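You operate a simulated robot arm through the tools that you are given. There is no shell and no other tool. Be economical: measure what you need, move in short steps, check, and stop when the job is done.

You run a simulated two-armed robot. Do the job below in one go: nothing can be reset, and whatever is moved stays where it is left.

Task
Push the silver check left door shut. Open the silver check right door, take the inox test piece and leave it on the upper shelf behind the check right door, then shut the door. Put the mid yellow gauge block on the top of the run-off table away on the top of the belt far shelf. Fetch the tape roll from the top of the run-off table and set it on the white orange flavour blank there. Pick up the ink bottle from the top of the run-off table with one hand, pass it to the other hand and put it on the check belt start. Open the long chest upper middle lid. Any order will do. Set down upright: ink bottle.

The check looks at the end state, three seconds after you hand in, the way a careful person would. Anything else that was tipped, shoved, dropped, spilled or broken makes it a failure. Lids that push on must go on centred and level and be pressed home; caps that screw on are set level and turned clockwise until they are tight.

Robot
Two 7-joint arms with fingered hands on one trunk, on a base that drives. Base frame: it is fixed to the floor where the robot stands at the start and does not move with it; the origin is under the middle of the robot, x ahead of it, y to its left, z up. Readings come in m, degrees, newtons and seconds.
The left shoulder is at the start at [0.126, 0.187, 1.007], the right one opposite. With the tool pointing down near the work surface each hand reaches from about 0.1 to 0.86 m from the robot's upright axis, wherever it stands, measured 20 degrees to its own side. Places, roughly: check belt start [1.6, -3.9, 0.8]; ink bottle [1.5, -0.5, 0.75]; inox test piece [1, 0, 0.75]; long chest upper middle lid [-2.5, -14.1, 0.9]; mid yellow gauge block [1.25, 0.25, 0.75]; orange flavour blank [1.75, 0.25, 0.75]; silver check left door [0.8, 0.1, 0.4]; silver check right door [1, -0.5, 0.4]; tape roll (7x8x5 cm) [1.5, 0.2, 0.8]; top of the belt far shelf (23x61 cm) [1.92, -9.98, 0.64]; upper shelf behind the check right door [1.3, -0.5, 0.4]. Payload 3.6 kg a hand.
The TCP of each hand is the grasp point between the finger pads, 0.026 m short of the fingertips. In the tool frame z runs along the fingers and y along their closing line. Largest opening 0.088 m; the body of the gripper starts 0.03 m behind the TCP. The gripper is a hand of 3 fingers: y runs from the thumb to the fingers, the wrist lies at [-0.017, -0.098, -0.164] in the tool frame, and closing takes about 1.5 s.
Orientation is that of the tool frame in the base frame, as a unit quaternion [w, x, y, z]. With the fingers straight down and the wrist toward the robot, the tool's x, y and z point along [0, 1, 0], [1, 0, 0] and [0, 0, -1] of the base frame.

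Tools
- The arms move only by the tool play_rows. It takes "left_commands", "right_commands" or both (then of equal length, played together; a hand with none holds still); each is one flat list of numbers, 7 for each row, row after row: the turn, a rotation vector about the base's x, y, z in units of 4 degrees (1.0 is 4 degrees), then the shift along the base's x, y, z in units of 50 mm (1.0 is 50 mm), then the gripper command, from -1 (shut) to 1 (fully open), values between in proportion. In form: [ax, ay, az, x, y, z, hand, ax, ay, az, x, y, z, hand, ...]. A call has 1 to 20 rows; each row shifts and turns the commanded pose from where the row before left it. A call with a number of a shift or a turn outside -1 to 1 is refused whole. Each row takes 0.2 s and may step no farther than 0.05 m and 8.6 degrees from the row before; otherwise, or with a gripper value out of range, the whole call is refused. Where a pose cannot be reached the arm comes as near as it can. A force on the tool above 40 N (or 10 N above the force at the start of the call, whichever is more), or a blocked arm, ends the call early, and 0.2 s more pass. Each finger travels about 0.153 m/s and halts on what it meets, pressing with about 29 N; the grip force reading is that of the motor and also rises with nothing between the fingers. The clock runs only during rows and for 0.2 s after the last one: add rows that do not move to give the fingers time. The reply holds the time, the measured pose of the TCP, the force on the tool along the base axes, the opening and the grip force, in the units named above and with some noise, with the torque about the TCP (base axes, N m) and any sound that the robot's microphone picked up.
- Cameras (640 x 400 px; columns grow to the right, rows downward): "scene" is now at [0.2581, -0.0461, 0.8777]; the picture's right is [-0.54, -0.84, 0.00], its down [-0.54, 0.35, -0.77] and it looks along [0.65, -0.41, -0.64] (base axes); focal length 214 px, centre (320, 200). "left" rides on the left gripper at [-0.056, -0.08, -0.102] in its tool frame; the picture's right is [-0.73, -0.32, 0.60], its down [0.62, -0.67, 0.41] and it looks along [0.27, 0.68, 0.69] (tool axes); focal length 247 px, centre (320, 200). "right" rides on the right gripper at [0.056, -0.08, -0.102] in its tool frame; the picture's right is [-0.73, 0.32, -0.60], its down [-0.62, -0.67, 0.41] and it looks along [-0.27, 0.67, 0.69] (tool axes); focal length 247 px, centre (320, 200). There is no depth. A picture from a camera that has moved, and an enlarged one, comes with that camera's place and axes in the base frame and with its lens.
- snapshot(camera): a new picture of that camera. No time passes.
- move_column(by): slides the trunk up (or, below 0, down) by that many m; the arms and the scene camera ride with it, the base frame stays. It gives what a move gives, with no picture.
- drive_base(legs): drives the robot by 1 to 6 legs, each [ahead, left, turn to the left] in m, m and degrees, along the robot's own axes; the way and the turn of a leg run together, so that a leg with both is an arc; at most 1.5 m and 180 degrees a leg. The arms and the cameras ride along, it lands a little off, and it stops where it bumps. It gives what a move gives.
- preshape(shape, hand): the hand has 3 fingers and takes this shape, open, in about a second: jaw (thumb against the fingers, like two jaws); tri (thumb and two fingers); tip (a fingertip pinch); poke (one finger out to press); point (the index stretched); flat (the hand flat); cup (the hand cupped); fist (a fist). The gripper value then closes the fingers along that shape, each until it touches; the sizes above hold for jaw. It gives what a move gives, with no picture.
- pan_tilt(pan, tilt): turns the head with the scene camera to pan (to the left, within 60 degrees either way) and tilt (down, from -29 to 69), counted from straight ahead of the robot. It gives what a move gives.
- zoom(camera, box): a new picture of the part [left, top, right, bottom] of that camera's present view, enlarged. No time passes.
- sign_off(): hands the job in; it is judged then, once.

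Work in short steps. Places have to be worked out from the pictures, the camera data and where the tool is seen: move nearer, look again, correct. Check each grasp and each placing, and mend what went wrong. You have 196 turns and 172 pictures in all, those below and enlarged ones among them. Open the grippers and draw the arms clear of the work before you hand the job in, unless the task says otherwise.

The tools are called after "Call:" as name(argument=value, ...) on one line, values as JSON. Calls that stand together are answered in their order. play_rows: Moves the arms, as the interface text tells. Its arguments: {"type":"object","properties":{"left_commands":{"type":"array","items":{"type":"number"}},"right_commands":{"type":"array","items":{"type":"number"}}},"required":[]} The other tools are called the same way: move_column (by) slides the trunk up or down; preshape (shape, hand) gives the hand a shape; drive_base (legs) drives the base; pan_tilt (pan, tilt) turns the head that bears the scene camera; snapshot (camera) takes a picture; zoom (camera, box) takes an enlarged picture of a part of a camera's view; sign_off () hands the job in.

At the start:

```text
time: 0.0
left_ee_pos: [0.5664, 0.0205, 0.7902]
left_tcp_rot: [0.0, 0.707, 0.707, 0.001]
left_force: [0.1, -0.3, 0.8]
left_torque: [0.01, 0.0, -0.01]
left_width: 0.0878
left_grip_force: 0.0
left_shape: jaw
right_ee_pos: [0.3386, -0.3391, 0.6552]
right_tcp_rot: [-0.001, 0.706, 0.708, 0.001]
right_force: [-0.7, -0.5, 0.1]
right_torque: [0.0, -0.01, -0.02]
right_width: 0.0878
right_grip_force: 0.2
right_shape: jaw
trunk travel left (down, up): [-0.154, 0.604]
robot x, y, heading: [0.0003, 0.0, 0.1]
head pan, tilt: [-32.7, 39.9]
```

scene: 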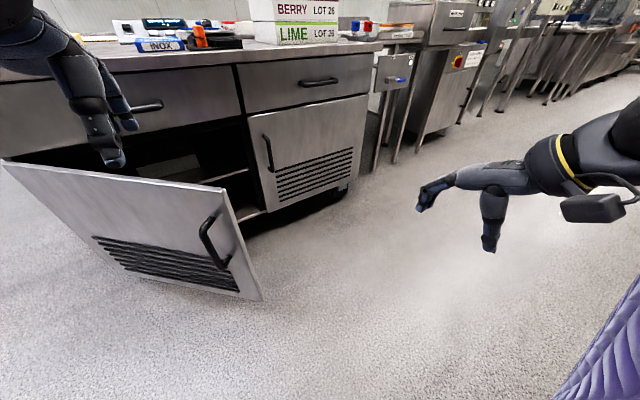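
right: 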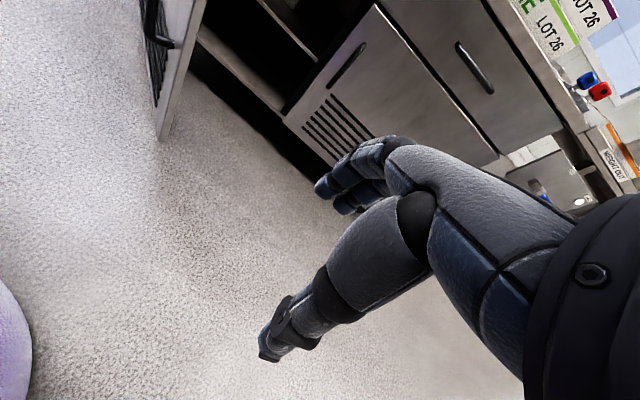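
left: 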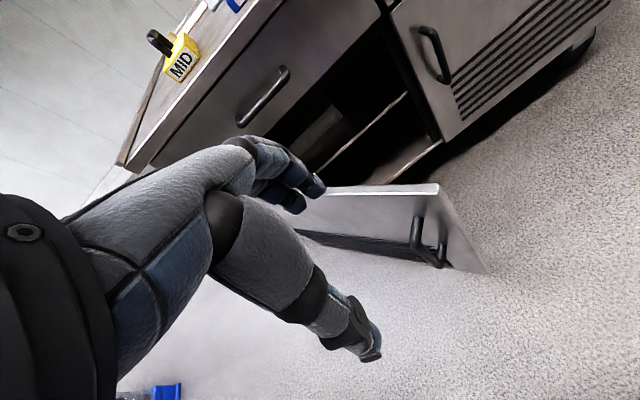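

The left door stands open towards the robot. I look at the table top first.

Call:
pan_tilt(pan=0, tilt=25)

Call:
snapshot(camera="scene")

```text
time: 1.0
left_ee_pos: [0.5666, 0.0197, 0.7897]
left_tcp_rot: [0.0, 0.707, 0.707, 0.0]
left_force: [-0.7, -0.5, 1.2]
left_torque: [0.02, 0.02, 0.0]
left_width: 0.0875
left_grip_force: 0.1
left_shape: jaw
right_ee_pos: [0.3389, -0.341, 0.6557]
right_tcp_rot: [-0.001, 0.707, 0.708, 0.001]
right_force: [0.9, 0.2, 0.5]
right_torque: [-0.01, -0.03, 0.01]
right_width: 0.0879
right_grip_force: 0.0
right_shape: jaw
trunk travel left (down, up): [-0.154, 0.604]
robot x, y, heading: [0.0021, -0.0005, 0.2]
head pan, tilt: [0.0, 25.0]
```

```text
168 pictures are left
camera scene: at [0.2786, -0.0001, 0.9007], right [0.0, -1.0, 0.0], down [-0.42, 0.0, -0.91], along [0.91, 0.0, -0.42], focal length 214 px, centre (320, 200)
```

scene: 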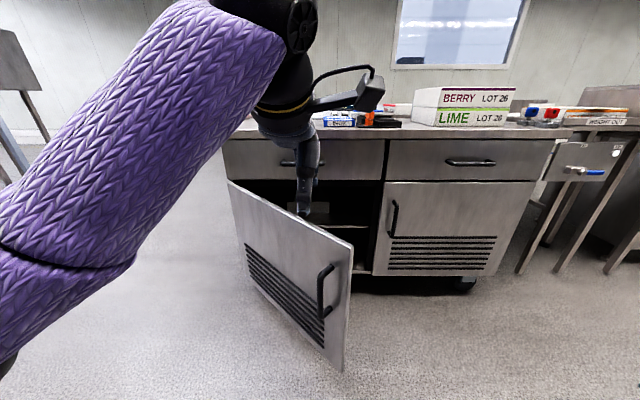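

The table is seen edge-on from here; I raise the trunk to look down on its top.

Call:
move_column(by=0.4)

Call:
pan_tilt(pan=-5, tilt=35)

Call:
snapshot(camera="scene")

```text
time: 4.8
left_ee_pos: [0.5668, 0.0207, 1.1896]
left_tcp_rot: [0.0, 0.707, 0.707, 0.0]
left_force: [-0.5, 0.5, 0.3]
left_torque: [-0.03, -0.03, 0.0]
left_width: 0.0877
left_grip_force: 0.1
left_shape: jaw
right_ee_pos: [0.3379, -0.3403, 1.0558]
right_tcp_rot: [-0.001, 0.706, 0.708, 0.0]
right_force: [0.2, -1.2, -0.4]
right_torque: [0.01, -0.02, -0.01]
right_width: 0.0876
right_grip_force: 0.1
right_shape: jaw
trunk travel left (down, up): [-0.554, 0.204]
robot x, y, heading: [0.0025, 0.0001, 0.1]
head pan, tilt: [0.0, 25.0]
```

```text
time: 5.5
left_ee_pos: [0.5662, 0.0199, 1.1895]
left_tcp_rot: [0.0, 0.706, 0.708, -0.001]
left_force: [1.0, 0.4, -0.2]
left_torque: [-0.02, 0.0, 0.0]
left_width: 0.0877
left_grip_force: 0.0
left_shape: jaw
right_ee_pos: [0.3377, -0.3389, 1.0554]
right_tcp_rot: [0.0, 0.707, 0.707, 0.0]
right_force: [0.2, -0.1, -0.7]
right_torque: [0.02, -0.01, 0.01]
right_width: 0.0874
right_grip_force: 0.0
right_shape: jaw
trunk travel left (down, up): [-0.554, 0.204]
robot x, y, heading: [-0.0004, 0.0017, 0.1]
head pan, tilt: [-5.0, 35.0]
```

```text
167 pictures are left
camera scene: at [0.2219, -0.0077, 1.313], right [-0.09, -1.0, 0.0], down [-0.57, 0.05, -0.82], along [0.82, -0.07, -0.57], focal length 214 px, centre (320, 200)
```

scene: 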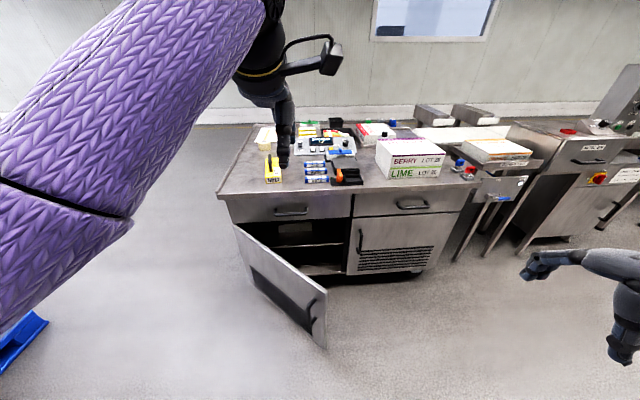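

Call:
zoom(camera="scene", box=[210, 95, 490, 270])

```text
2.29 times, centred on (350, 182) of scene
camera zoom: at [0.2219, -0.0077, 1.313], right [-0.09, -1.0, 0.0], down [-0.57, 0.05, -0.82], along [0.82, -0.07, -0.57], focal length 490 px, centre (251, 240)
```

zoom: 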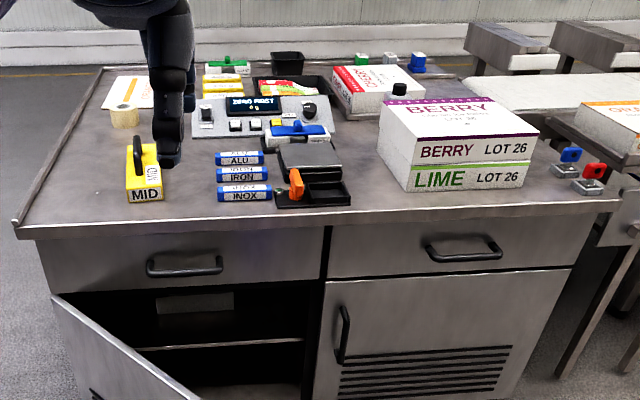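

Table top sits around z≈0.80 with its front edge near x≈1.0; the left door's free top corner is near (0.63, -0.06, 0.64), hinge near (1.0, 0.33). I tilt the closed left hand to point forward-down, then lower the trunk to push the door.

Call:
play_rows(left_commands=[0, -0.94, 0, -0.15, 0.13, 0, -1, 0, -0.94, 0, -0.15, 0.13, 0, -1, 0, -0.94, 0, -0.15, 0.13, 0, -1, 0, -0.94, 0, -0.15, 0.13, 0, -1, 0, -0.94, 0, -0.15, 0.13, 0, -1, 0, -0.94, 0, -0.15, 0.13, 0, -1, 0, -0.94, 0, -0.15, 0.13, 0, -1, 0, -0.94, 0, -0.15, 0.13, 0, -1, 0, -0.94, 0, -0.15, 0.13, 0, -1, 0, -0.94, 0, -0.15, 0.13, 0, -1, 0, -0.94, 0, -0.15, 0.13, 0, -1, 0, -0.94, 0, -0.15, 0.13, 0, -1])

Call:
move_column(by=-0.4)

Call:
snapshot(camera="scene")

```text
time: 8.1
left_ee_pos: [0.4759, 0.0995, 1.1915]
left_tcp_rot: [0.273, 0.653, 0.653, 0.271]
left_force: [-0.6, 0.2, 0.5]
left_torque: [-0.01, -0.01, -0.02]
left_width: 0.0
left_grip_force: 29.2
left_shape: jaw
right_ee_pos: [0.3395, -0.3396, 1.055]
right_tcp_rot: [0.0, 0.706, 0.708, 0.0]
right_force: [-0.8, 1.0, -0.3]
right_torque: [0.01, 0.06, 0.02]
right_width: 0.0875
right_grip_force: 0.0
right_shape: jaw
trunk travel left (down, up): [-0.554, 0.204]
robot x, y, heading: [-0.0013, 0.0049, -0.1]
head pan, tilt: [-5.0, 35.0]
```

```text
time: 11.5
left_ee_pos: [0.4759, 0.1155, 0.7886]
left_tcp_rot: [0.236, 0.68, 0.618, 0.316]
left_force: [0.0, -0.5, 0.1]
left_torque: [-0.02, 0.01, -0.02]
left_width: 0.0
left_grip_force: 28.8
left_shape: jaw
right_ee_pos: [0.3389, -0.3398, 0.6658]
right_tcp_rot: [-0.002, 0.707, 0.708, -0.002]
right_force: [0.0, 0.1, 0.2]
right_torque: [-0.01, 0.05, 0.03]
right_width: 0.0878
right_grip_force: 0.1
right_shape: jaw
trunk travel left (down, up): [-0.166, 0.591]
robot x, y, heading: [-0.0001, 0.0006, 0.0]
head pan, tilt: [-5.0, 35.0]
stopped: the arm was blocked; the commanded pose is now the measured one
```

```text
165 pictures are left
camera scene: at [0.2714, -0.0077, 0.8988], right [-0.09, -1.0, 0.0], down [-0.57, 0.05, -0.82], along [0.82, -0.07, -0.57], focal length 214 px, centre (320, 200)
```

scene: 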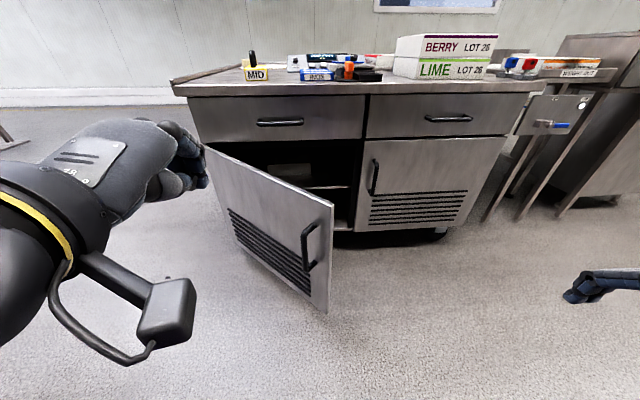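

The trunk stopped slightly early (arm too folded close to the body). I move the hand forward and down, in front of the door's outer face.

Call:
play_rows(left_commands=[0, 0, 0, 0.5, 0, -0.2, -1, 0, 0, 0, 0.4, 0, -0.6, -1, 0, 0, 0, 0.3, 0, -0.8, -1, 0, 0, 0, 0.1, 0, -0.8, -1, 0, 0, 0, 0, 0, -0.8, -1, 0, 0, 0, 0, 0, -0.6, -1])

Call:
snapshot(camera="scene")

```text
time: 12.5
left_ee_pos: [0.5284, 0.1538, 0.6535]
left_tcp_rot: [0.184, 0.715, 0.572, 0.356]
left_force: [-0.1, -0.4, 0.6]
left_torque: [-0.02, 0.01, -0.01]
left_width: 0.0
left_grip_force: 28.9
left_shape: jaw
right_ee_pos: [0.3388, -0.3395, 0.6651]
right_tcp_rot: [-0.003, 0.707, 0.708, -0.001]
right_force: [-0.5, 0.6, 0.3]
right_torque: [-0.02, 0.01, 0.0]
right_width: 0.0875
right_grip_force: 0.0
right_shape: jaw
trunk travel left (down, up): [-0.166, 0.591]
robot x, y, heading: [-0.0021, 0.0017, 0.2]
head pan, tilt: [-5.0, 35.0]
stopped in row 4 (left hand): the arm was blocked; the commanded pose is now the measured one
```

```text
164 pictures are left
camera scene: at [0.2714, -0.0078, 0.8991], right [-0.09, -1.0, 0.0], down [-0.57, 0.05, -0.82], along [0.82, -0.07, -0.57], focal length 214 px, centre (320, 200)
```

scene: 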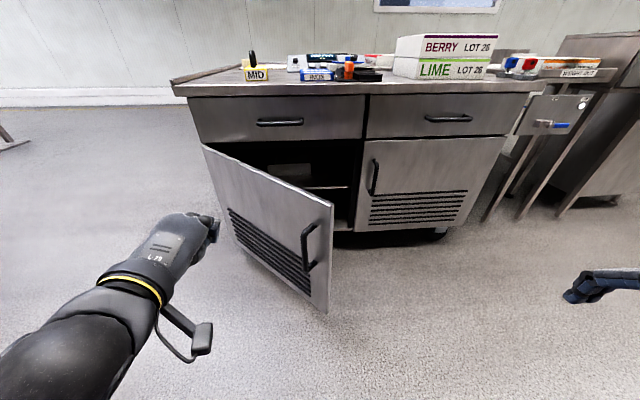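

Something blocks the arm, perhaps the elbow. I look to the left to see the arm.

Call:
pan_tilt(pan=50, tilt=45)

Call:
snapshot(camera="scene")

```text
time: 13.8
left_ee_pos: [0.5302, 0.1551, 0.6528]
left_tcp_rot: [0.184, 0.715, 0.573, 0.356]
left_force: [-0.6, 0.0, 0.3]
left_torque: [0.0, 0.01, 0.0]
left_width: 0.0
left_grip_force: 29.0
left_shape: jaw
right_ee_pos: [0.3391, -0.34, 0.6654]
right_tcp_rot: [-0.002, 0.707, 0.708, -0.001]
right_force: [-0.2, -0.4, 0.1]
right_torque: [-0.02, 0.0, -0.05]
right_width: 0.0878
right_grip_force: 0.1
right_shape: jaw
trunk travel left (down, up): [-0.166, 0.591]
robot x, y, heading: [-0.0014, -0.0028, 0.4]
head pan, tilt: [50.0, 45.0]
```

```text
163 pictures are left
camera scene: at [0.2361, 0.0622, 0.8842], right [0.77, -0.64, 0.0], down [-0.46, -0.54, -0.71], along [0.45, 0.54, -0.71], focal length 214 px, centre (320, 200)
```

scene: 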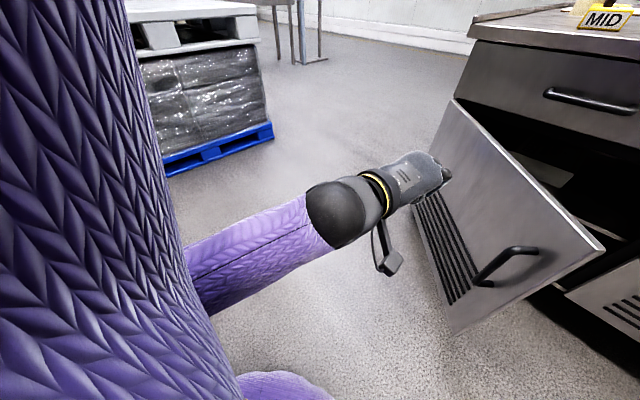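

The elbow is folded low against the body. I raise the trunk so that the arm can stretch down and forward.

Call:
move_column(by=0.25)

Call:
play_rows(left_commands=[0, 0, 0, 0.2, -0.1, -0.8, -1, 0, 0, 0, 0.2, -0.1, -0.8, -1, 0, 0, 0, 0.1, -0.1, -0.8, -1, 0, 0, 0, 0, -0.1, -0.8, -1, 0, 0, 0, 0, -0.1, -0.8, -1, 0, 0, 0, 0, 0, -0.8, -1, 0, 0, 0, 0, 0, -0.7, -1])

Call:
pan_tilt(pan=10, tilt=45)

Call:
snapshot(camera="scene")

```text
time: 16.4
left_ee_pos: [0.5246, 0.1715, 0.8933]
left_tcp_rot: [0.164, 0.721, 0.565, 0.366]
left_force: [0.5, 0.5, -0.2]
left_torque: [0.0, 0.02, -0.04]
left_width: 0.0002
left_grip_force: 29.6
left_shape: jaw
right_ee_pos: [0.3382, -0.3407, 0.9154]
right_tcp_rot: [-0.003, 0.707, 0.708, -0.002]
right_force: [0.4, -0.3, -0.6]
right_torque: [-0.01, -0.02, -0.02]
right_width: 0.0879
right_grip_force: 0.1
right_shape: jaw
trunk travel left (down, up): [-0.416, 0.341]
robot x, y, heading: [-0.0007, 0.0, 0.1]
head pan, tilt: [50.0, 45.0]
```

```text
time: 17.1
left_ee_pos: [0.5476, 0.2171, 0.7966]
left_tcp_rot: [0.128, 0.724, 0.551, 0.395]
left_force: [0.0, 0.6, -0.2]
left_torque: [-0.03, 0.0, 0.0]
left_width: 0.0
left_grip_force: 29.1
left_shape: jaw
right_ee_pos: [0.3406, -0.3404, 0.9162]
right_tcp_rot: [-0.003, 0.706, 0.708, -0.001]
right_force: [1.5, 0.0, -0.1]
right_torque: [0.02, 0.01, -0.02]
right_width: 0.0877
right_grip_force: 0.1
right_shape: jaw
trunk travel left (down, up): [-0.416, 0.341]
robot x, y, heading: [0.0001, -0.0002, -0.2]
head pan, tilt: [50.0, 45.0]
stopped in row 3 (left hand): the arm was blocked; the commanded pose is now the measured one
```

```text
time: 18.1
left_ee_pos: [0.5483, 0.2174, 0.7963]
left_tcp_rot: [0.127, 0.724, 0.552, 0.395]
left_force: [0.1, -0.6, 0.1]
left_torque: [0.0, 0.0, 0.02]
left_width: 0.0
left_grip_force: 29.6
left_shape: jaw
right_ee_pos: [0.3378, -0.3397, 0.9169]
right_tcp_rot: [-0.002, 0.707, 0.708, -0.001]
right_force: [-0.2, 0.1, -0.8]
right_torque: [-0.03, 0.0, -0.01]
right_width: 0.088
right_grip_force: 0.0
right_shape: jaw
trunk travel left (down, up): [-0.416, 0.341]
robot x, y, heading: [0.0019, -0.0006, 0.1]
head pan, tilt: [10.0, 45.0]
```

```text
162 pictures are left
camera scene: at [0.2234, 0.0142, 1.1554], right [0.17, -0.98, 0.0], down [-0.7, -0.12, -0.71], along [0.7, 0.12, -0.71], focal length 214 px, centre (320, 200)
```

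scene: 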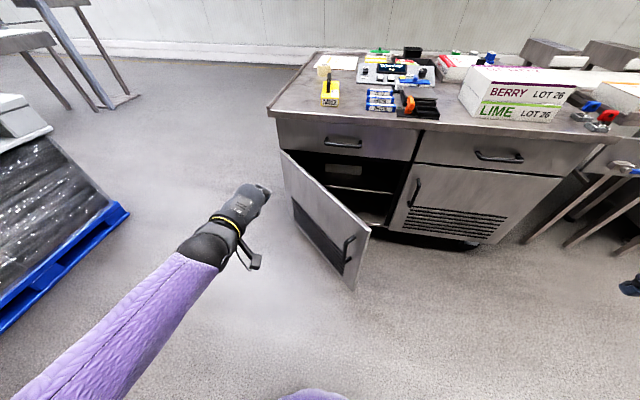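

The 45° tilt seems to run the left arm into its limits, so I turn the hand back to straight down.

Call:
play_rows(left_commands=[-0.432, 0.842, 0.277, -0.074, -0.15, 0, -1, -0.432, 0.842, 0.277, -0.074, -0.15, 0, -1, -0.432, 0.842, 0.277, -0.074, -0.15, 0, -1, -0.432, 0.842, 0.277, -0.074, -0.15, 0, -1, -0.432, 0.842, 0.277, -0.074, -0.15, 0, -1, -0.432, 0.842, 0.277, -0.074, -0.15, 0, -1, -0.432, 0.842, 0.277, -0.074, -0.15, 0, -1, -0.432, 0.842, 0.277, -0.074, -0.15, 0, -1, -0.432, 0.842, 0.277, -0.074, -0.15, 0, -1, -0.432, 0.842, 0.277, -0.074, -0.15, 0, -1, -0.432, 0.842, 0.277, -0.074, -0.15, 0, -1, -0.432, 0.842, 0.277, -0.074, -0.15, 0, -1, -0.432, 0.842, 0.277, -0.074, -0.15, 0, -1])

```text
time: 20.0
left_ee_pos: [0.5221, 0.2308, 0.7919]
left_tcp_rot: [-0.006, 0.727, 0.658, 0.196]
left_force: [-0.2, 0.1, -0.4]
left_torque: [-0.01, -0.01, 0.01]
left_width: 0.0
left_grip_force: 29.0
left_shape: jaw
right_ee_pos: [0.3383, -0.3405, 0.9168]
right_tcp_rot: [-0.002, 0.707, 0.707, -0.002]
right_force: [0.3, -0.3, -0.2]
right_torque: [-0.01, 0.02, 0.0]
right_width: 0.0877
right_grip_force: 0.0
right_shape: jaw
trunk travel left (down, up): [-0.416, 0.341]
robot x, y, heading: [-0.0023, 0.0027, 0.2]
head pan, tilt: [10.0, 45.0]
stopped in row 9 (left hand): the arm was blocked; the commanded pose is now the measured one
```

It still resists moving inward. I lift the hand first and then finish turning it.

Call:
play_rows(left_commands=[0, 0, 0, 0.3, 0, 0.8, -1, 0, 0, 0, 0.3, 0, 0.8, -1, 0, 0, 0, 0.2, 0, 0.8, -1, 0, 0, 0, 0, -0.2, 0.8, -1, 0, 0, 0, 0, -0.2, 0.8, -1])

Call:
pan_tilt(pan=58, tilt=60)

Call:
snapshot(camera="scene")

```text
time: 21.2
left_ee_pos: [0.5624, 0.2063, 0.9911]
left_tcp_rot: [-0.005, 0.727, 0.658, 0.194]
left_force: [-0.8, 0.5, 0.6]
left_torque: [-0.05, -0.03, -0.02]
left_width: 0.0
left_grip_force: 28.7
left_shape: jaw
right_ee_pos: [0.3389, -0.3394, 0.9164]
right_tcp_rot: [-0.002, 0.706, 0.708, -0.001]
right_force: [0.2, -0.1, 0.3]
right_torque: [-0.01, 0.0, -0.01]
right_width: 0.0875
right_grip_force: 0.0
right_shape: jaw
trunk travel left (down, up): [-0.416, 0.341]
robot x, y, heading: [-0.004, -0.0009, 0.1]
head pan, tilt: [10.0, 45.0]
```

```text
time: 22.4
left_ee_pos: [0.5625, 0.2078, 0.9904]
left_tcp_rot: [-0.004, 0.727, 0.658, 0.196]
left_force: [-0.5, 0.1, -1.0]
left_torque: [-0.03, -0.03, -0.01]
left_width: 0.0003
left_grip_force: 28.8
left_shape: jaw
right_ee_pos: [0.3386, -0.34, 0.9154]
right_tcp_rot: [-0.003, 0.707, 0.708, -0.002]
right_force: [0.3, 1.1, -0.1]
right_torque: [-0.02, 0.04, -0.01]
right_width: 0.0875
right_grip_force: 0.2
right_shape: jaw
trunk travel left (down, up): [-0.416, 0.341]
robot x, y, heading: [-0.0008, 0.0, 0.3]
head pan, tilt: [58.0, 60.0]
```

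```text
161 pictures are left
camera scene: at [0.1787, 0.0565, 1.1359], right [0.85, -0.53, 0.0], down [-0.46, -0.73, -0.5], along [0.27, 0.42, -0.87], focal length 214 px, centre (320, 200)
```

scene: 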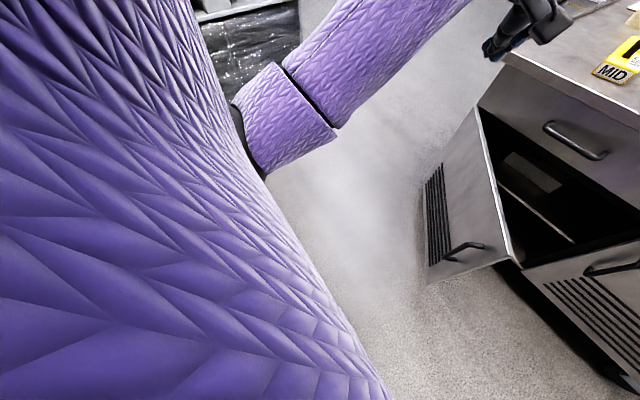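

The arm moves freely higher up. I finish straightening the hand here.

Call:
play_rows(left_commands=[-0.685, 0.658, 0.236, 0, -0.3, 0, -1, -0.685, 0.658, 0.236, 0, -0.3, 0, -1, -0.685, 0.658, 0.236, 0, -0.3, 0, -1, -0.685, 0.658, 0.236, 0, -0.3, 0, -1, -0.685, 0.658, 0.236, 0, -0.3, 0, -1, -0.685, 0.658, 0.236, 0, -0.3, 0, -1])

Call:
pan_tilt(pan=10, tilt=45)

Call:
snapshot(camera="scene")

```text
time: 24.0
left_ee_pos: [0.5661, 0.1532, 0.9852]
left_tcp_rot: [-0.022, 0.696, 0.718, 0.021]
left_force: [0.0, 0.1, 1.0]
left_torque: [0.02, 0.01, 0.01]
left_width: 0.0
left_grip_force: 29.5
left_shape: jaw
right_ee_pos: [0.3395, -0.3394, 0.9165]
right_tcp_rot: [-0.003, 0.707, 0.708, -0.001]
right_force: [0.8, 0.0, -0.4]
right_torque: [0.03, -0.03, 0.0]
right_width: 0.0879
right_grip_force: 0.0
right_shape: jaw
trunk travel left (down, up): [-0.416, 0.341]
robot x, y, heading: [-0.0024, -0.0004, -0.1]
head pan, tilt: [58.0, 60.0]
stopped in row 6 (left hand): the arm was blocked; the commanded pose is now the measured one
```

```text
time: 25.2
left_ee_pos: [0.5663, 0.153, 0.9852]
left_tcp_rot: [-0.021, 0.696, 0.718, 0.021]
left_force: [0.7, 0.0, 0.0]
left_torque: [0.01, 0.01, 0.0]
left_width: 0.0
left_grip_force: 29.3
left_shape: jaw
right_ee_pos: [0.3382, -0.339, 0.9161]
right_tcp_rot: [-0.002, 0.706, 0.708, 0.0]
right_force: [0.1, -0.6, 0.4]
right_torque: [-0.02, 0.01, 0.01]
right_width: 0.0882
right_grip_force: 0.0
right_shape: jaw
trunk travel left (down, up): [-0.416, 0.341]
robot x, y, heading: [-0.0004, 0.0021, -0.1]
head pan, tilt: [10.0, 45.0]
```

```text
160 pictures are left
camera scene: at [0.2234, 0.0142, 1.1554], right [0.17, -0.98, 0.0], down [-0.7, -0.12, -0.71], along [0.7, 0.12, -0.71], focal length 214 px, centre (320, 200)
```

scene: 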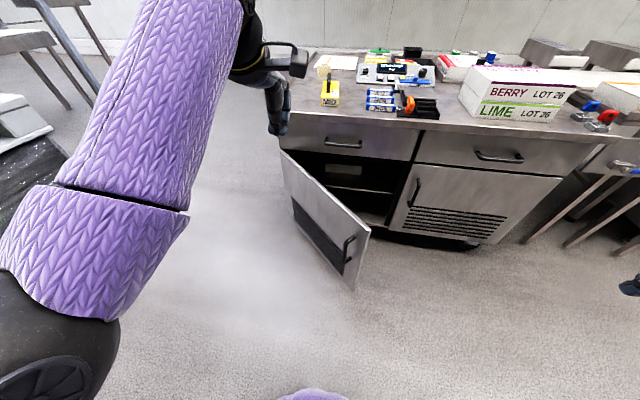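

Hand points down again at (0.57, 0.15). I lower the trunk so that the fingers come in front of the door.

Call:
move_column(by=-0.38)

Call:
snapshot(camera="scene")

```text
time: 28.8
left_ee_pos: [0.5752, 0.165, 0.6132]
left_tcp_rot: [-0.024, 0.693, 0.72, 0.043]
left_force: [0.1, -0.2, 0.0]
left_torque: [0.02, 0.01, 0.0]
left_width: 0.0
left_grip_force: 28.6
left_shape: jaw
right_ee_pos: [0.3362, -0.3401, 0.5006]
right_tcp_rot: [-0.064, 0.704, 0.704, -0.064]
right_force: [-0.1, 0.1, -0.1]
right_torque: [0.01, -0.02, 0.02]
right_width: 0.0878
right_grip_force: 0.1
right_shape: jaw
trunk travel left (down, up): [-0.036, 0.721]
robot x, y, heading: [-0.0031, -0.0008, -0.3]
head pan, tilt: [10.0, 45.0]
```

```text
159 pictures are left
camera scene: at [0.2915, 0.0142, 0.7429], right [0.17, -0.98, 0.0], down [-0.7, -0.12, -0.71], along [0.7, 0.12, -0.71], focal length 214 px, centre (320, 200)
```

scene: 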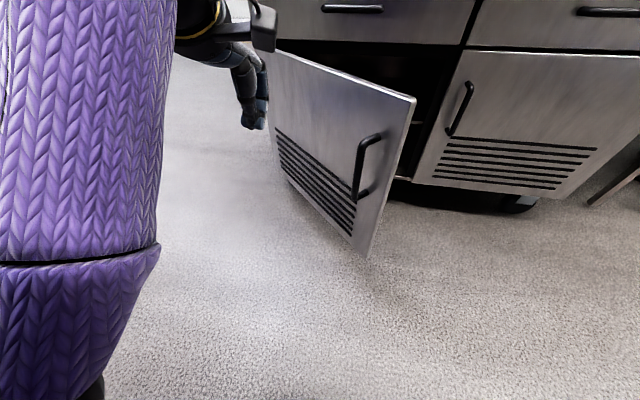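

The fingers are ~0.2 m off the door face. I push along the door's normal, then follow the arc.

Call:
play_rows(left_commands=[0, 0, 0, 0.6, -0.58, 0, -1, 0, 0, 0, 0.6, -0.58, 0, -1, 0, 0, 0, 0.6, -0.58, 0, -1, 0, 0, 0, 0.45, -0.4, 0, -1, 0, 0, 0, 0.45, -0.4, 0, -1, 0, 0, 0, 0.45, -0.35, 0, -1, 0, 0, 0, 0.45, -0.33, 0, -1, 0, 0, 0, 0.45, -0.3, 0, -1])

Call:
snapshot(camera="scene")

```text
time: 30.6
left_ee_pos: [0.768, -0.0255, 0.6052]
left_tcp_rot: [-0.02, 0.696, 0.718, 0.019]
left_force: [0.2, -0.1, 0.3]
left_torque: [0.0, -0.01, -0.02]
left_width: 0.0001
left_grip_force: 28.7
left_shape: jaw
right_ee_pos: [0.3356, -0.3397, 0.5006]
right_tcp_rot: [-0.065, 0.703, 0.705, -0.064]
right_force: [0.4, 0.8, -0.1]
right_torque: [0.03, 0.02, -0.01]
right_width: 0.0879
right_grip_force: 0.1
right_shape: jaw
trunk travel left (down, up): [-0.036, 0.721]
robot x, y, heading: [0.0025, 0.0003, -0.2]
head pan, tilt: [10.0, 45.0]
```

```text
158 pictures are left
camera scene: at [0.2915, 0.0142, 0.7428], right [0.17, -0.98, 0.0], down [-0.7, -0.12, -0.71], along [0.7, 0.12, -0.71], focal length 214 px, centre (320, 200)
```

scene: 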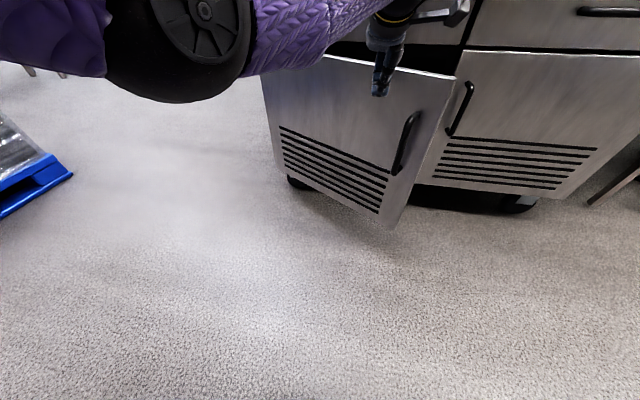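

The door swings freely ahead of the fingers. I drive the base forward a little to carry the push on.

Call:
drive_base(legs=[[0.13, -0.02, 0]])

Call:
snapshot(camera="scene")

```text
time: 31.9
left_ee_pos: [0.8976, -0.0437, 0.6051]
left_tcp_rot: [-0.021, 0.695, 0.718, 0.019]
left_force: [0.2, 0.2, -0.6]
left_torque: [-0.01, 0.01, 0.0]
left_width: 0.0002
left_grip_force: 29.0
left_shape: jaw
right_ee_pos: [0.4645, -0.3598, 0.5004]
right_tcp_rot: [-0.065, 0.703, 0.705, -0.063]
right_force: [-0.7, -0.1, -0.4]
right_torque: [0.03, 0.0, -0.01]
right_width: 0.0879
right_grip_force: 0.1
right_shape: jaw
trunk travel left (down, up): [-0.036, 0.721]
robot x, y, heading: [0.1279, -0.0173, 0.2]
head pan, tilt: [10.0, 45.0]
```

```text
157 pictures are left
camera scene: at [0.4206, -0.0053, 0.7428], right [0.18, -0.98, 0.0], down [-0.7, -0.12, -0.71], along [0.7, 0.12, -0.71], focal length 214 px, centre (320, 200)
```

scene: 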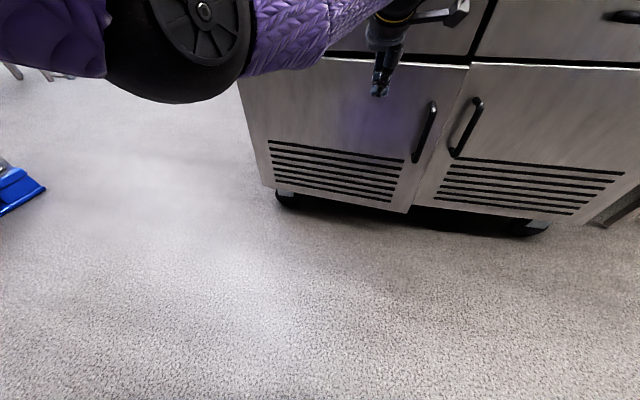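

Nearly shut; I push on in 1 cm steps until resistance.

Call:
play_rows(left_commands=[0, 0, 0, 0.25, 0, 0, -1, 0, 0, 0, 0.25, 0, 0, -1, 0, 0, 0, 0.25, 0, 0, -1, 0, 0, 0, 0.25, 0, 0, -1, 0, 0, 0, 0.25, 0, 0, -1, 0, 0, 0, 0.25, 0, 0, -1])

Call:
snapshot(camera="scene")

```text
time: 33.3
left_ee_pos: [0.9382, -0.0364, 0.6145]
left_tcp_rot: [-0.021, 0.695, 0.718, 0.02]
left_force: [-0.4, -0.1, -0.4]
left_torque: [0.02, -0.01, 0.0]
left_width: 0.0
left_grip_force: 28.5
left_shape: jaw
left hand out of reach, approached as far as the arm can: row 3, 4, 5, 6
right_ee_pos: [0.4659, -0.3587, 0.4993]
right_tcp_rot: [-0.065, 0.703, 0.705, -0.063]
right_force: [0.6, -0.1, 0.3]
right_torque: [0.0, -0.03, 0.01]
right_width: 0.0876
right_grip_force: 0.0
right_shape: jaw
trunk travel left (down, up): [-0.036, 0.721]
robot x, y, heading: [0.1279, -0.0173, -0.1]
head pan, tilt: [10.0, 45.0]
```

```text
156 pictures are left
camera scene: at [0.4206, -0.0053, 0.7428], right [0.18, -0.98, 0.0], down [-0.7, -0.12, -0.71], along [0.7, 0.12, -0.71], focal length 214 px, centre (320, 200)
```

scene: 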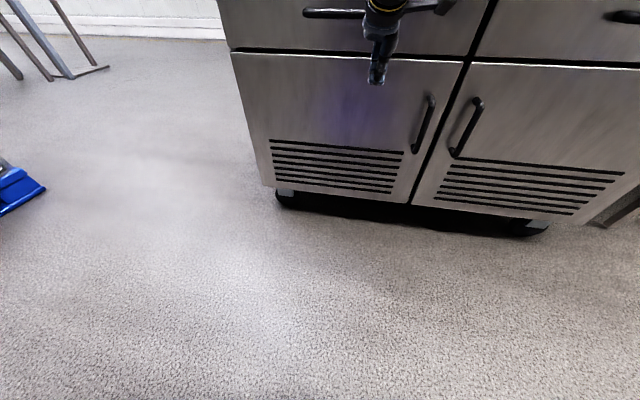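

Looks nearly flush; a last nudge by the base.

Call:
drive_base(legs=[[0.03, 0, 0]])

Call:
zoom(camera="scene", box=[220, 20, 540, 240])

```text
time: 34.1
left_ee_pos: [0.9676, -0.0378, 0.6141]
left_tcp_rot: [-0.021, 0.695, 0.719, 0.02]
left_force: [0.4, 0.8, 0.5]
left_torque: [0.01, 0.03, 0.01]
left_width: 0.0
left_grip_force: 28.3
left_shape: jaw
right_ee_pos: [0.4954, -0.3585, 0.4997]
right_tcp_rot: [-0.065, 0.703, 0.705, -0.064]
right_force: [0.7, -0.1, -0.2]
right_torque: [0.0, -0.04, 0.0]
right_width: 0.0877
right_grip_force: 0.0
right_shape: jaw
trunk travel left (down, up): [-0.036, 0.721]
robot x, y, heading: [0.16, -0.0169, 0.2]
head pan, tilt: [10.0, 45.0]
```

```text
1.82 times, centred on (380, 130) of scene
camera zoom: at [0.4509, -0.0053, 0.7427], right [0.18, -0.98, 0.0], down [-0.7, -0.12, -0.71], along [0.7, 0.12, -0.71], focal length 390 px, centre (211, 327)
```

zoom: 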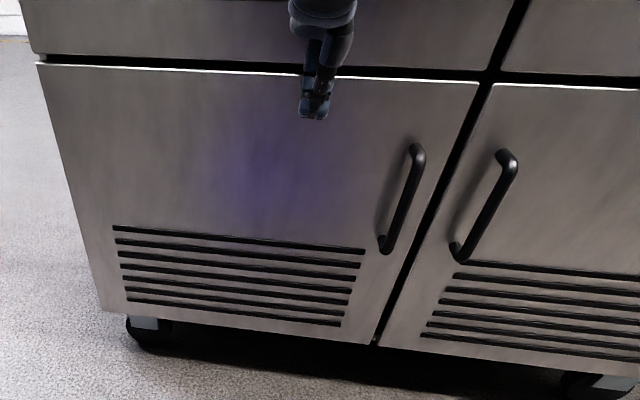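

Both doors look flush. One more tiny nudge to feel the stop.

Call:
drive_base(legs=[[0.02, 0, 0]])

Call:
zoom(camera="scene", box=[220, 20, 540, 240])

```text
time: 34.9
left_ee_pos: [0.9888, -0.0368, 0.6137]
left_tcp_rot: [-0.021, 0.695, 0.719, 0.019]
left_force: [0.7, -1.4, 0.2]
left_torque: [0.0, 0.0, 0.03]
left_width: 0.0
left_grip_force: 29.0
left_shape: jaw
right_ee_pos: [0.5155, -0.3582, 0.4989]
right_tcp_rot: [-0.065, 0.703, 0.705, -0.064]
right_force: [0.1, -1.0, -0.1]
right_torque: [0.02, 0.02, 0.0]
right_width: 0.0874
right_grip_force: 0.2
right_shape: jaw
trunk travel left (down, up): [-0.036, 0.721]
robot x, y, heading: [0.1816, -0.0223, 0.2]
head pan, tilt: [10.0, 45.0]
```

```text
1.82 times, centred on (380, 130) of scene
camera zoom: at [0.4708, -0.0052, 0.7428], right [0.18, -0.98, 0.0], down [-0.7, -0.12, -0.71], along [0.7, 0.12, -0.71], focal length 390 px, centre (211, 327)
```

zoom: 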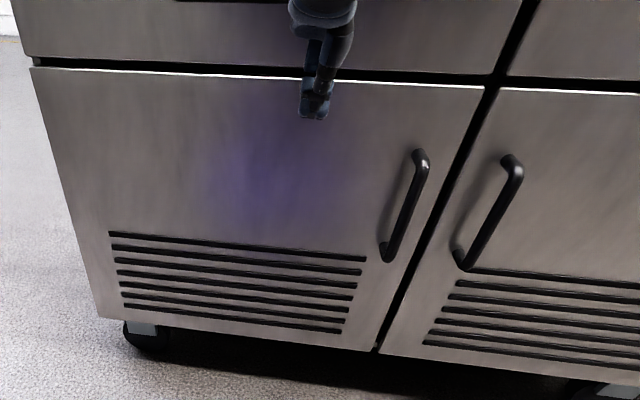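

Still no contact felt, though it looks flush. Another 3 cm.

Call:
drive_base(legs=[[0.03, 0, 0]])

Call:
zoom(camera="scene", box=[220, 20, 540, 240])

```text
time: 35.7
left_ee_pos: [0.9927, -0.0406, 0.6106]
left_tcp_rot: [-0.031, 0.696, 0.717, 0.012]
left_force: [-11.5, 1.8, 2.1]
left_torque: [-0.13, -0.74, -0.07]
left_width: 0.0002
left_grip_force: 28.7
left_shape: jaw
right_ee_pos: [0.5279, -0.3596, 0.5008]
right_tcp_rot: [-0.064, 0.704, 0.705, -0.063]
right_force: [-0.2, 0.0, -0.5]
right_torque: [0.04, 0.02, -0.03]
right_width: 0.0877
right_grip_force: 0.0
right_shape: jaw
trunk travel left (down, up): [-0.036, 0.721]
robot x, y, heading: [0.1915, -0.0179, 0.1]
head pan, tilt: [10.0, 45.0]
stopped in leg 1: the force on the tool passed its limit at 112 N (the readings are from after the stop); the commanded pose is now the measured one
```

```text
1.82 times, centred on (380, 130) of scene
camera zoom: at [0.4819, -0.0049, 0.7431], right [0.18, -0.98, 0.0], down [-0.7, -0.12, -0.71], along [0.7, 0.12, -0.71], focal length 390 px, centre (211, 327)
```

zoom: 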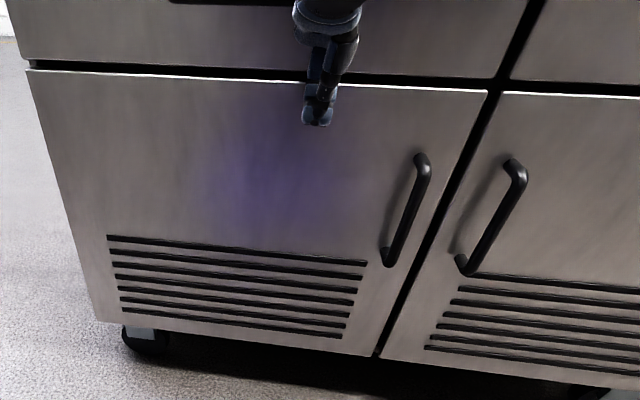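

Contact felt: left door is shut with its front near x≈1.01. The right door's handle is a vertical bar near (0.975, -0.268, 0.42–0.56). I withdraw the left hand and turn the right hand so that it can pinch the bar sideways.

Call:
play_rows(left_commands=[0, 0, 0, -0.8, 0.2, 0, 0, 0, 0, 0, -0.9, 0.3, 0.2, 0, 0, 0, 0, -0.9, 0.4, 0.4, 0, 0, 0, 0, -0.9, 0.5, 0.4, 0, 0, 0, 0, -0.9, 0.5, 0.5, 0, 0, 0, 0, -0.6, 0.6, 0.5, 0, 0, 0, 0, 0, 0.5, 0.5, 0, 0, 0, 0, 0, 0.5, 0.5, 0, 0, 0, 0, 0, 0, 0.5, 0, 0, 0, 0, 0, 0, 0, 0, 0, 0, 0, 0, 0, 0, 0, 0, 0, 0, 0, 0, 0, 0, 0, 0, 0, 0, 0, 0, 0], right_commands=[-0.301, -0.301, 0.828, 0, 0, 0, 1, -0.301, -0.301, 0.828, 0, 0, 0, 1, -0.301, -0.301, 0.828, 0, 0, 0, 1, -0.301, -0.301, 0.828, 0, 0, 0, 1, -0.301, -0.301, 0.828, 0, 0, 0, 1, -0.301, -0.301, 0.828, 0, 0, 0, 1, -0.301, -0.301, 0.828, 0, 0, 0, 1, -0.301, -0.301, 0.828, 0, 0, 0, 1, -0.301, -0.301, 0.828, 0, 0, 0, 1, -0.301, -0.301, 0.828, 0, 0, 0, 1, -0.301, -0.301, 0.828, 0, 0, 0, 1, -0.301, -0.301, 0.828, 0, 0, 0, 1, -0.301, -0.301, 0.828, 0, 0, 0, 1])

Call:
pan_tilt(pan=-20, tilt=40)

Call:
snapshot(camera="scene")

```text
refused: row 3 steps farther than a row can; nothing moved
```

```text
time: 36.7
left_ee_pos: [0.9923, -0.0398, 0.6102]
left_tcp_rot: [-0.031, 0.696, 0.717, 0.012]
left_force: [-16.9, -0.1, 2.5]
left_torque: [-0.01, -0.9, -0.17]
left_width: 0.0002
left_grip_force: 28.9
left_shape: jaw
right_ee_pos: [0.5275, -0.3595, 0.5003]
right_tcp_rot: [-0.063, 0.703, 0.705, -0.063]
right_force: [-0.2, -1.6, -0.5]
right_torque: [-0.03, -0.02, 0.0]
right_width: 0.088
right_grip_force: 0.0
right_shape: jaw
trunk travel left (down, up): [-0.036, 0.721]
robot x, y, heading: [0.1922, -0.0206, 0.3]
head pan, tilt: [-20.0, 40.0]
```

```text
152 pictures are left
camera scene: at [0.4818, -0.0482, 0.7504], right [-0.34, -0.94, 0.0], down [-0.6, 0.22, -0.77], along [0.72, -0.26, -0.64], focal length 214 px, centre (320, 200)
```

scene: 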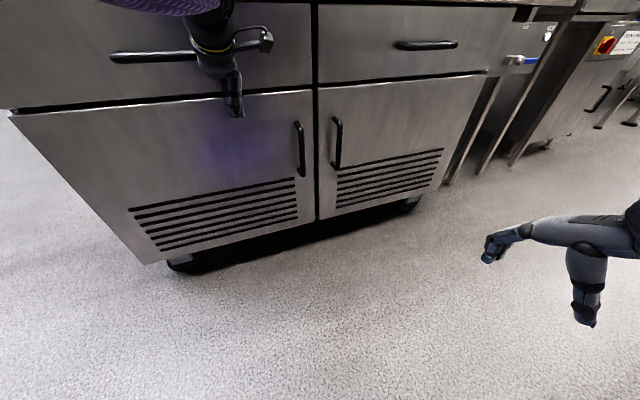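

A step was too long; I retry with shorter ones.

Call:
play_rows(left_commands=[0, 0, 0, -0.8, 0.2, 0, 0, 0, 0, 0, -0.85, 0.3, 0.2, 0, 0, 0, 0, -0.8, 0.4, 0.3, 0, 0, 0, 0, -0.8, 0.4, 0.3, 0, 0, 0, 0, -0.7, 0.4, 0.4, 0, 0, 0, 0, -0.6, 0.5, 0.5, 0, 0, 0, 0, -0.3, 0.5, 0.5, 0, 0, 0, 0, 0, 0.5, 0.5, 0, 0, 0, 0, 0, 0, 0.5, 0, 0, 0, 0, 0, 0, 0, 0, 0, 0, 0, 0, 0, 0, 0, 0, 0, 0, 0, 0, 0, 0, 0, 0, 0, 0, 0, 0, 0], right_commands=[-0.301, -0.301, 0.828, 0, 0, 0, 1, -0.301, -0.301, 0.828, 0, 0, 0, 1, -0.301, -0.301, 0.828, 0, 0, 0, 1, -0.301, -0.301, 0.828, 0, 0, 0, 1, -0.301, -0.301, 0.828, 0, 0, 0, 1, -0.301, -0.301, 0.828, 0, 0, 0, 1, -0.301, -0.301, 0.828, 0, 0, 0, 1, -0.301, -0.301, 0.828, 0, 0, 0, 1, -0.301, -0.301, 0.828, 0, 0, 0, 1, -0.301, -0.301, 0.828, 0, 0, 0, 1, -0.301, -0.301, 0.828, 0, 0, 0, 1, -0.301, -0.301, 0.828, 0, 0, 0, 1, -0.301, -0.301, 0.828, 0, 0, 0, 1])

Call:
snapshot(camera="scene")

```text
time: 39.5
left_ee_pos: [0.7773, 0.1214, 0.7163]
left_tcp_rot: [-0.03, 0.696, 0.717, 0.014]
left_force: [0.2, 0.1, -0.4]
left_torque: [0.0, 0.0, -0.01]
left_width: 0.0438
left_grip_force: 0.0
left_shape: jaw
left hand out of reach, approached as far as the arm can: row 7, 8, 9
right_ee_pos: [0.5282, -0.3586, 0.4994]
right_tcp_rot: [0.152, 0.399, 0.9, -0.081]
right_force: [-0.8, -0.7, 0.5]
right_torque: [0.01, 0.01, 0.01]
right_width: 0.0876
right_grip_force: 0.2
right_shape: jaw
trunk travel left (down, up): [-0.036, 0.721]
robot x, y, heading: [0.1876, -0.0192, 0.5]
head pan, tilt: [-20.0, 40.0]
```

```text
151 pictures are left
camera scene: at [0.4827, -0.0482, 0.75], right [-0.34, -0.94, 0.0], down [-0.6, 0.22, -0.77], along [0.72, -0.26, -0.64], focal length 214 px, centre (320, 200)
```

scene: 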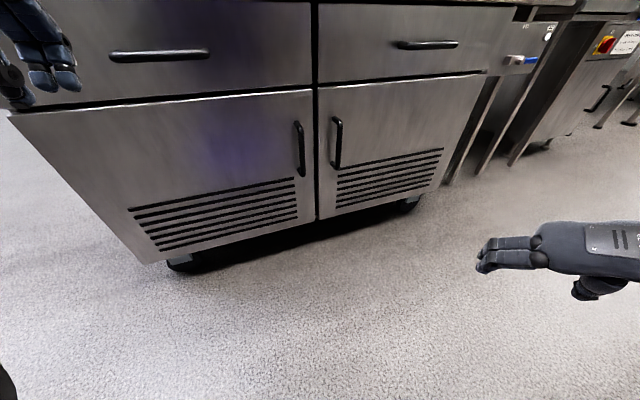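

Half of the turn is done; I continue it.

Call:
play_rows(right_commands=[-0.301, -0.301, 0.828, 0, 0, 0, 1, -0.301, -0.301, 0.828, 0, 0, 0, 1, -0.301, -0.301, 0.828, 0, 0, 0, 1, -0.301, -0.301, 0.828, 0, 0, 0, 1, -0.301, -0.301, 0.828, 0, 0, 0, 1, -0.301, -0.301, 0.828, 0, 0, 0, 1, -0.301, -0.301, 0.828, 0, 0, 0, 1, -0.301, -0.301, 0.828, 0, 0, 0, 1, -0.301, -0.301, 0.828, 0, 0, 0, 1, -0.301, -0.301, 0.828, 0, 0, 0, 1, -0.301, -0.301, 0.828, 0, 0, 0, 1, -0.301, -0.301, 0.828, 0, 0, 0, 1])

Call:
snapshot(camera="scene")

```text
time: 42.1
left_ee_pos: [0.7776, 0.1211, 0.7154]
left_tcp_rot: [-0.029, 0.697, 0.717, 0.013]
left_force: [0.2, -0.3, 0.3]
left_torque: [0.0, 0.0, -0.02]
left_width: 0.0435
left_grip_force: 0.0
left_shape: jaw
right_ee_pos: [0.5276, -0.3599, 0.5005]
right_tcp_rot: [0.327, 0.057, 0.939, -0.086]
right_force: [0.1, -1.0, 0.4]
right_torque: [-0.01, 0.02, 0.0]
right_width: 0.0878
right_grip_force: 0.0
right_shape: jaw
trunk travel left (down, up): [-0.036, 0.721]
robot x, y, heading: [0.1884, -0.017, -0.1]
head pan, tilt: [-20.0, 40.0]
```

```text
150 pictures are left
camera scene: at [0.4827, -0.0483, 0.75], right [-0.34, -0.94, 0.0], down [-0.6, 0.22, -0.77], along [0.72, -0.26, -0.64], focal length 214 px, centre (320, 200)
```

scene: 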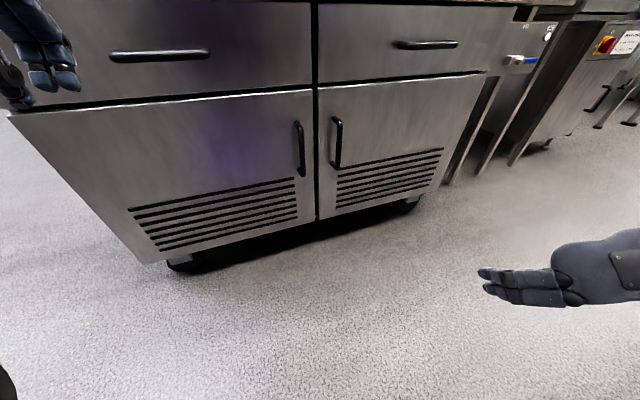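

The right hand now has its closing line sideways, pointing forward-down. I move it in front of the bar, correcting its yaw a little.

Call:
play_rows(right_commands=[0, 0, 0.47, 0.78, 0.225, 0.025, 1, 0, 0, 0.47, 0.78, 0.225, 0.025, 1, 0, 0, 0.47, 0.78, 0.225, 0.025, 1, 0, 0, 0.47, 0.78, 0.225, 0.025, 1, 0, 0, 0.47, 0.78, 0.225, 0.025, 1, 0, 0, 0.47, 0.78, 0.225, 0.025, 1, 0, 0, 0.47, 0.78, 0.225, 0.025, 1, 0, 0, 0.47, 0.78, 0.225, 0.025, 1])

Call:
snapshot(camera="scene")

Call:
snapshot(camera="right")

```text
time: 43.9
left_ee_pos: [0.7757, 0.1202, 0.7145]
left_tcp_rot: [-0.03, 0.696, 0.717, 0.012]
left_force: [1.1, -1.6, 0.5]
left_torque: [0.01, 0.03, 0.02]
left_width: 0.044
left_grip_force: 0.0
left_shape: jaw
right_ee_pos: [0.8433, -0.2707, 0.509]
right_tcp_rot: [0.335, -0.066, 0.939, -0.042]
right_force: [-0.4, -0.2, 0.8]
right_torque: [0.0, 0.01, 0.0]
right_width: 0.0875
right_grip_force: 0.0
right_shape: jaw
trunk travel left (down, up): [-0.036, 0.721]
robot x, y, heading: [0.1927, -0.0202, 0.4]
head pan, tilt: [-20.0, 40.0]
```

```text
149 pictures are left
camera scene: at [0.4827, -0.0484, 0.75], right [-0.34, -0.94, 0.0], down [-0.6, 0.22, -0.77], along [0.72, -0.26, -0.64], focal length 214 px, centre (320, 200)
```

scene: 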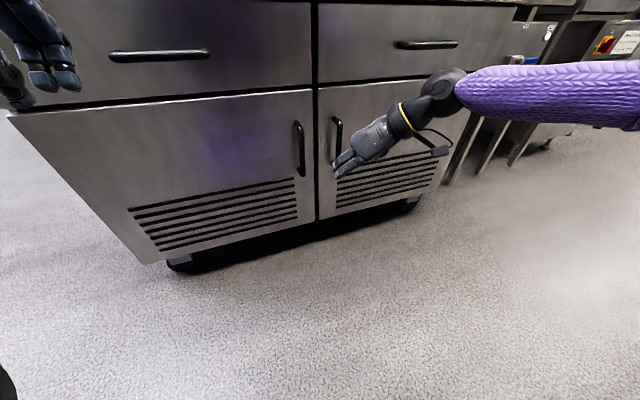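

```text
148 pictures are left
camera right: at [0.7431, -0.3543, 0.562], right [0.15, 0.45, 0.88], down [0.8, -0.58, 0.15], along [0.58, 0.68, -0.45], focal length 247 px, centre (320, 200)
```

right: 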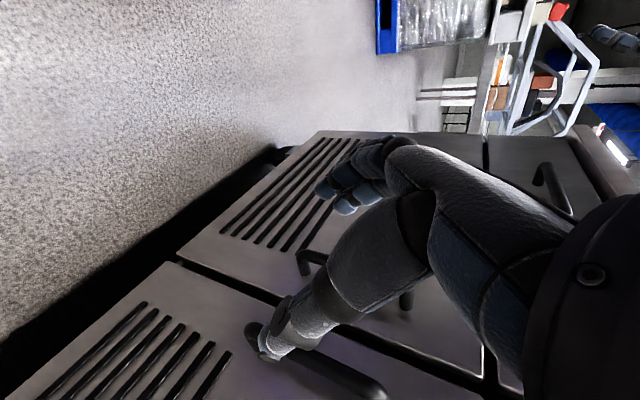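

The bar looks to be nearer y≈-0.288. I advance towards it with that correction.

Call:
play_rows(right_commands=[0, 0, 0, 0, -0.35, 0, 1, 0, 0, 0, 0.5, 0, 0, 1, 0, 0, 0, 0.5, 0, 0, 1, 0, 0, 0, 0.5, 0, 0, 1, 0, 0, 0, 0.4, 0, 0, 1])

Call:
snapshot(camera="right")

Call:
zoom(camera="scene", box=[260, 40, 480, 200])

```text
time: 45.1
left_ee_pos: [0.7767, 0.1208, 0.7163]
left_tcp_rot: [-0.03, 0.696, 0.718, 0.013]
left_force: [-0.1, 0.4, 0.3]
left_torque: [0.02, 0.03, -0.01]
left_width: 0.0437
left_grip_force: 0.0
left_shape: jaw
right_ee_pos: [0.9367, -0.2867, 0.5087]
right_tcp_rot: [0.335, -0.066, 0.939, -0.043]
right_force: [0.4, 0.6, 0.6]
right_torque: [0.01, 0.01, 0.01]
right_width: 0.0877
right_grip_force: 0.1
right_shape: jaw
trunk travel left (down, up): [-0.036, 0.721]
robot x, y, heading: [0.1935, -0.0202, -0.1]
head pan, tilt: [-20.0, 40.0]
```

```text
147 pictures are left
camera right: at [0.8352, -0.3705, 0.5623], right [0.15, 0.45, 0.88], down [0.8, -0.58, 0.15], along [0.58, 0.68, -0.45], focal length 247 px, centre (320, 200)
```

right: 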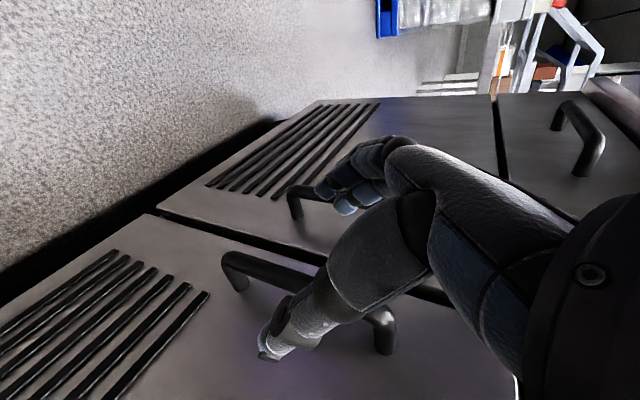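

```text
2.50 times, centred on (370, 120) of scene
camera zoom: at [0.4827, -0.0483, 0.75], right [-0.34, -0.94, 0.0], down [-0.6, 0.22, -0.77], along [0.72, -0.26, -0.64], focal length 536 px, centre (195, 400)
```

zoom: 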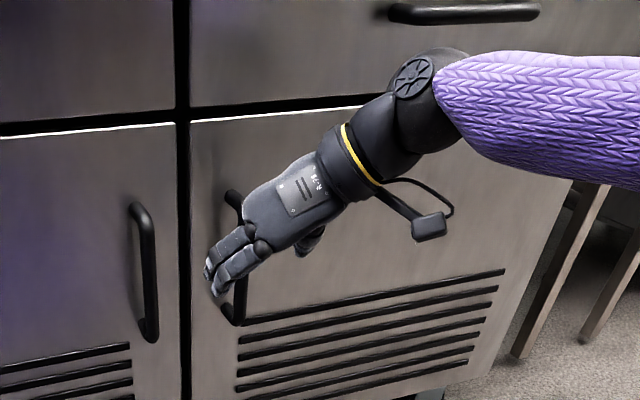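

The bar is between thumb and fingers. A bit more forward, then close.

Call:
play_rows(right_commands=[0, 0, 0, 0.25, 0, 0, 1, 0, 0, 0, 0.25, 0, 0, 1, 0, 0, 0, 0, 0, 0, -1, 0, 0, 0, 0, 0, 0, -1, 0, 0, 0, 0, 0, 0, -1, 0, 0, 0, 0, 0, 0, -1, 0, 0, 0, 0, 0, 0, -1, 0, 0, 0, 0, 0, 0, -1])

Call:
snapshot(camera="right")

```text
time: 46.9
left_ee_pos: [0.7765, 0.1215, 0.7165]
left_tcp_rot: [-0.03, 0.696, 0.717, 0.013]
left_force: [0.3, 0.0, 0.4]
left_torque: [-0.04, 0.01, 0.0]
left_width: 0.0438
left_grip_force: 0.1
left_shape: jaw
right_ee_pos: [0.9603, -0.2855, 0.5091]
right_tcp_rot: [0.334, -0.065, 0.94, -0.041]
right_force: [-2.4, 7.5, -0.2]
right_torque: [0.07, 0.04, 0.14]
right_width: 0.0002
right_grip_force: 28.9
right_shape: jaw
trunk travel left (down, up): [-0.036, 0.721]
robot x, y, heading: [0.1932, -0.0194, 0.2]
head pan, tilt: [-20.0, 40.0]
```

```text
145 pictures are left
camera right: at [0.86, -0.37, 0.5621], right [0.15, 0.45, 0.88], down [0.8, -0.58, 0.15], along [0.58, 0.68, -0.45], focal length 247 px, centre (320, 200)
```

right: 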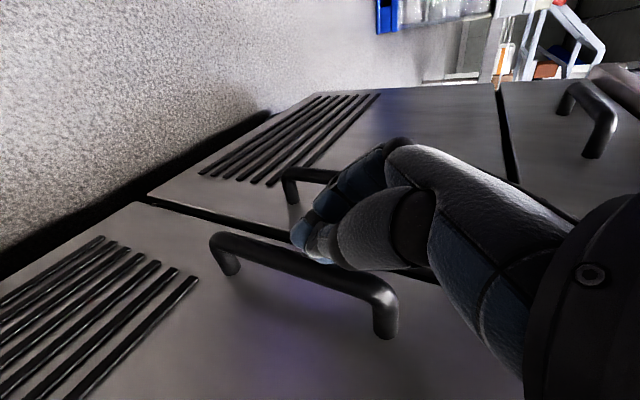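

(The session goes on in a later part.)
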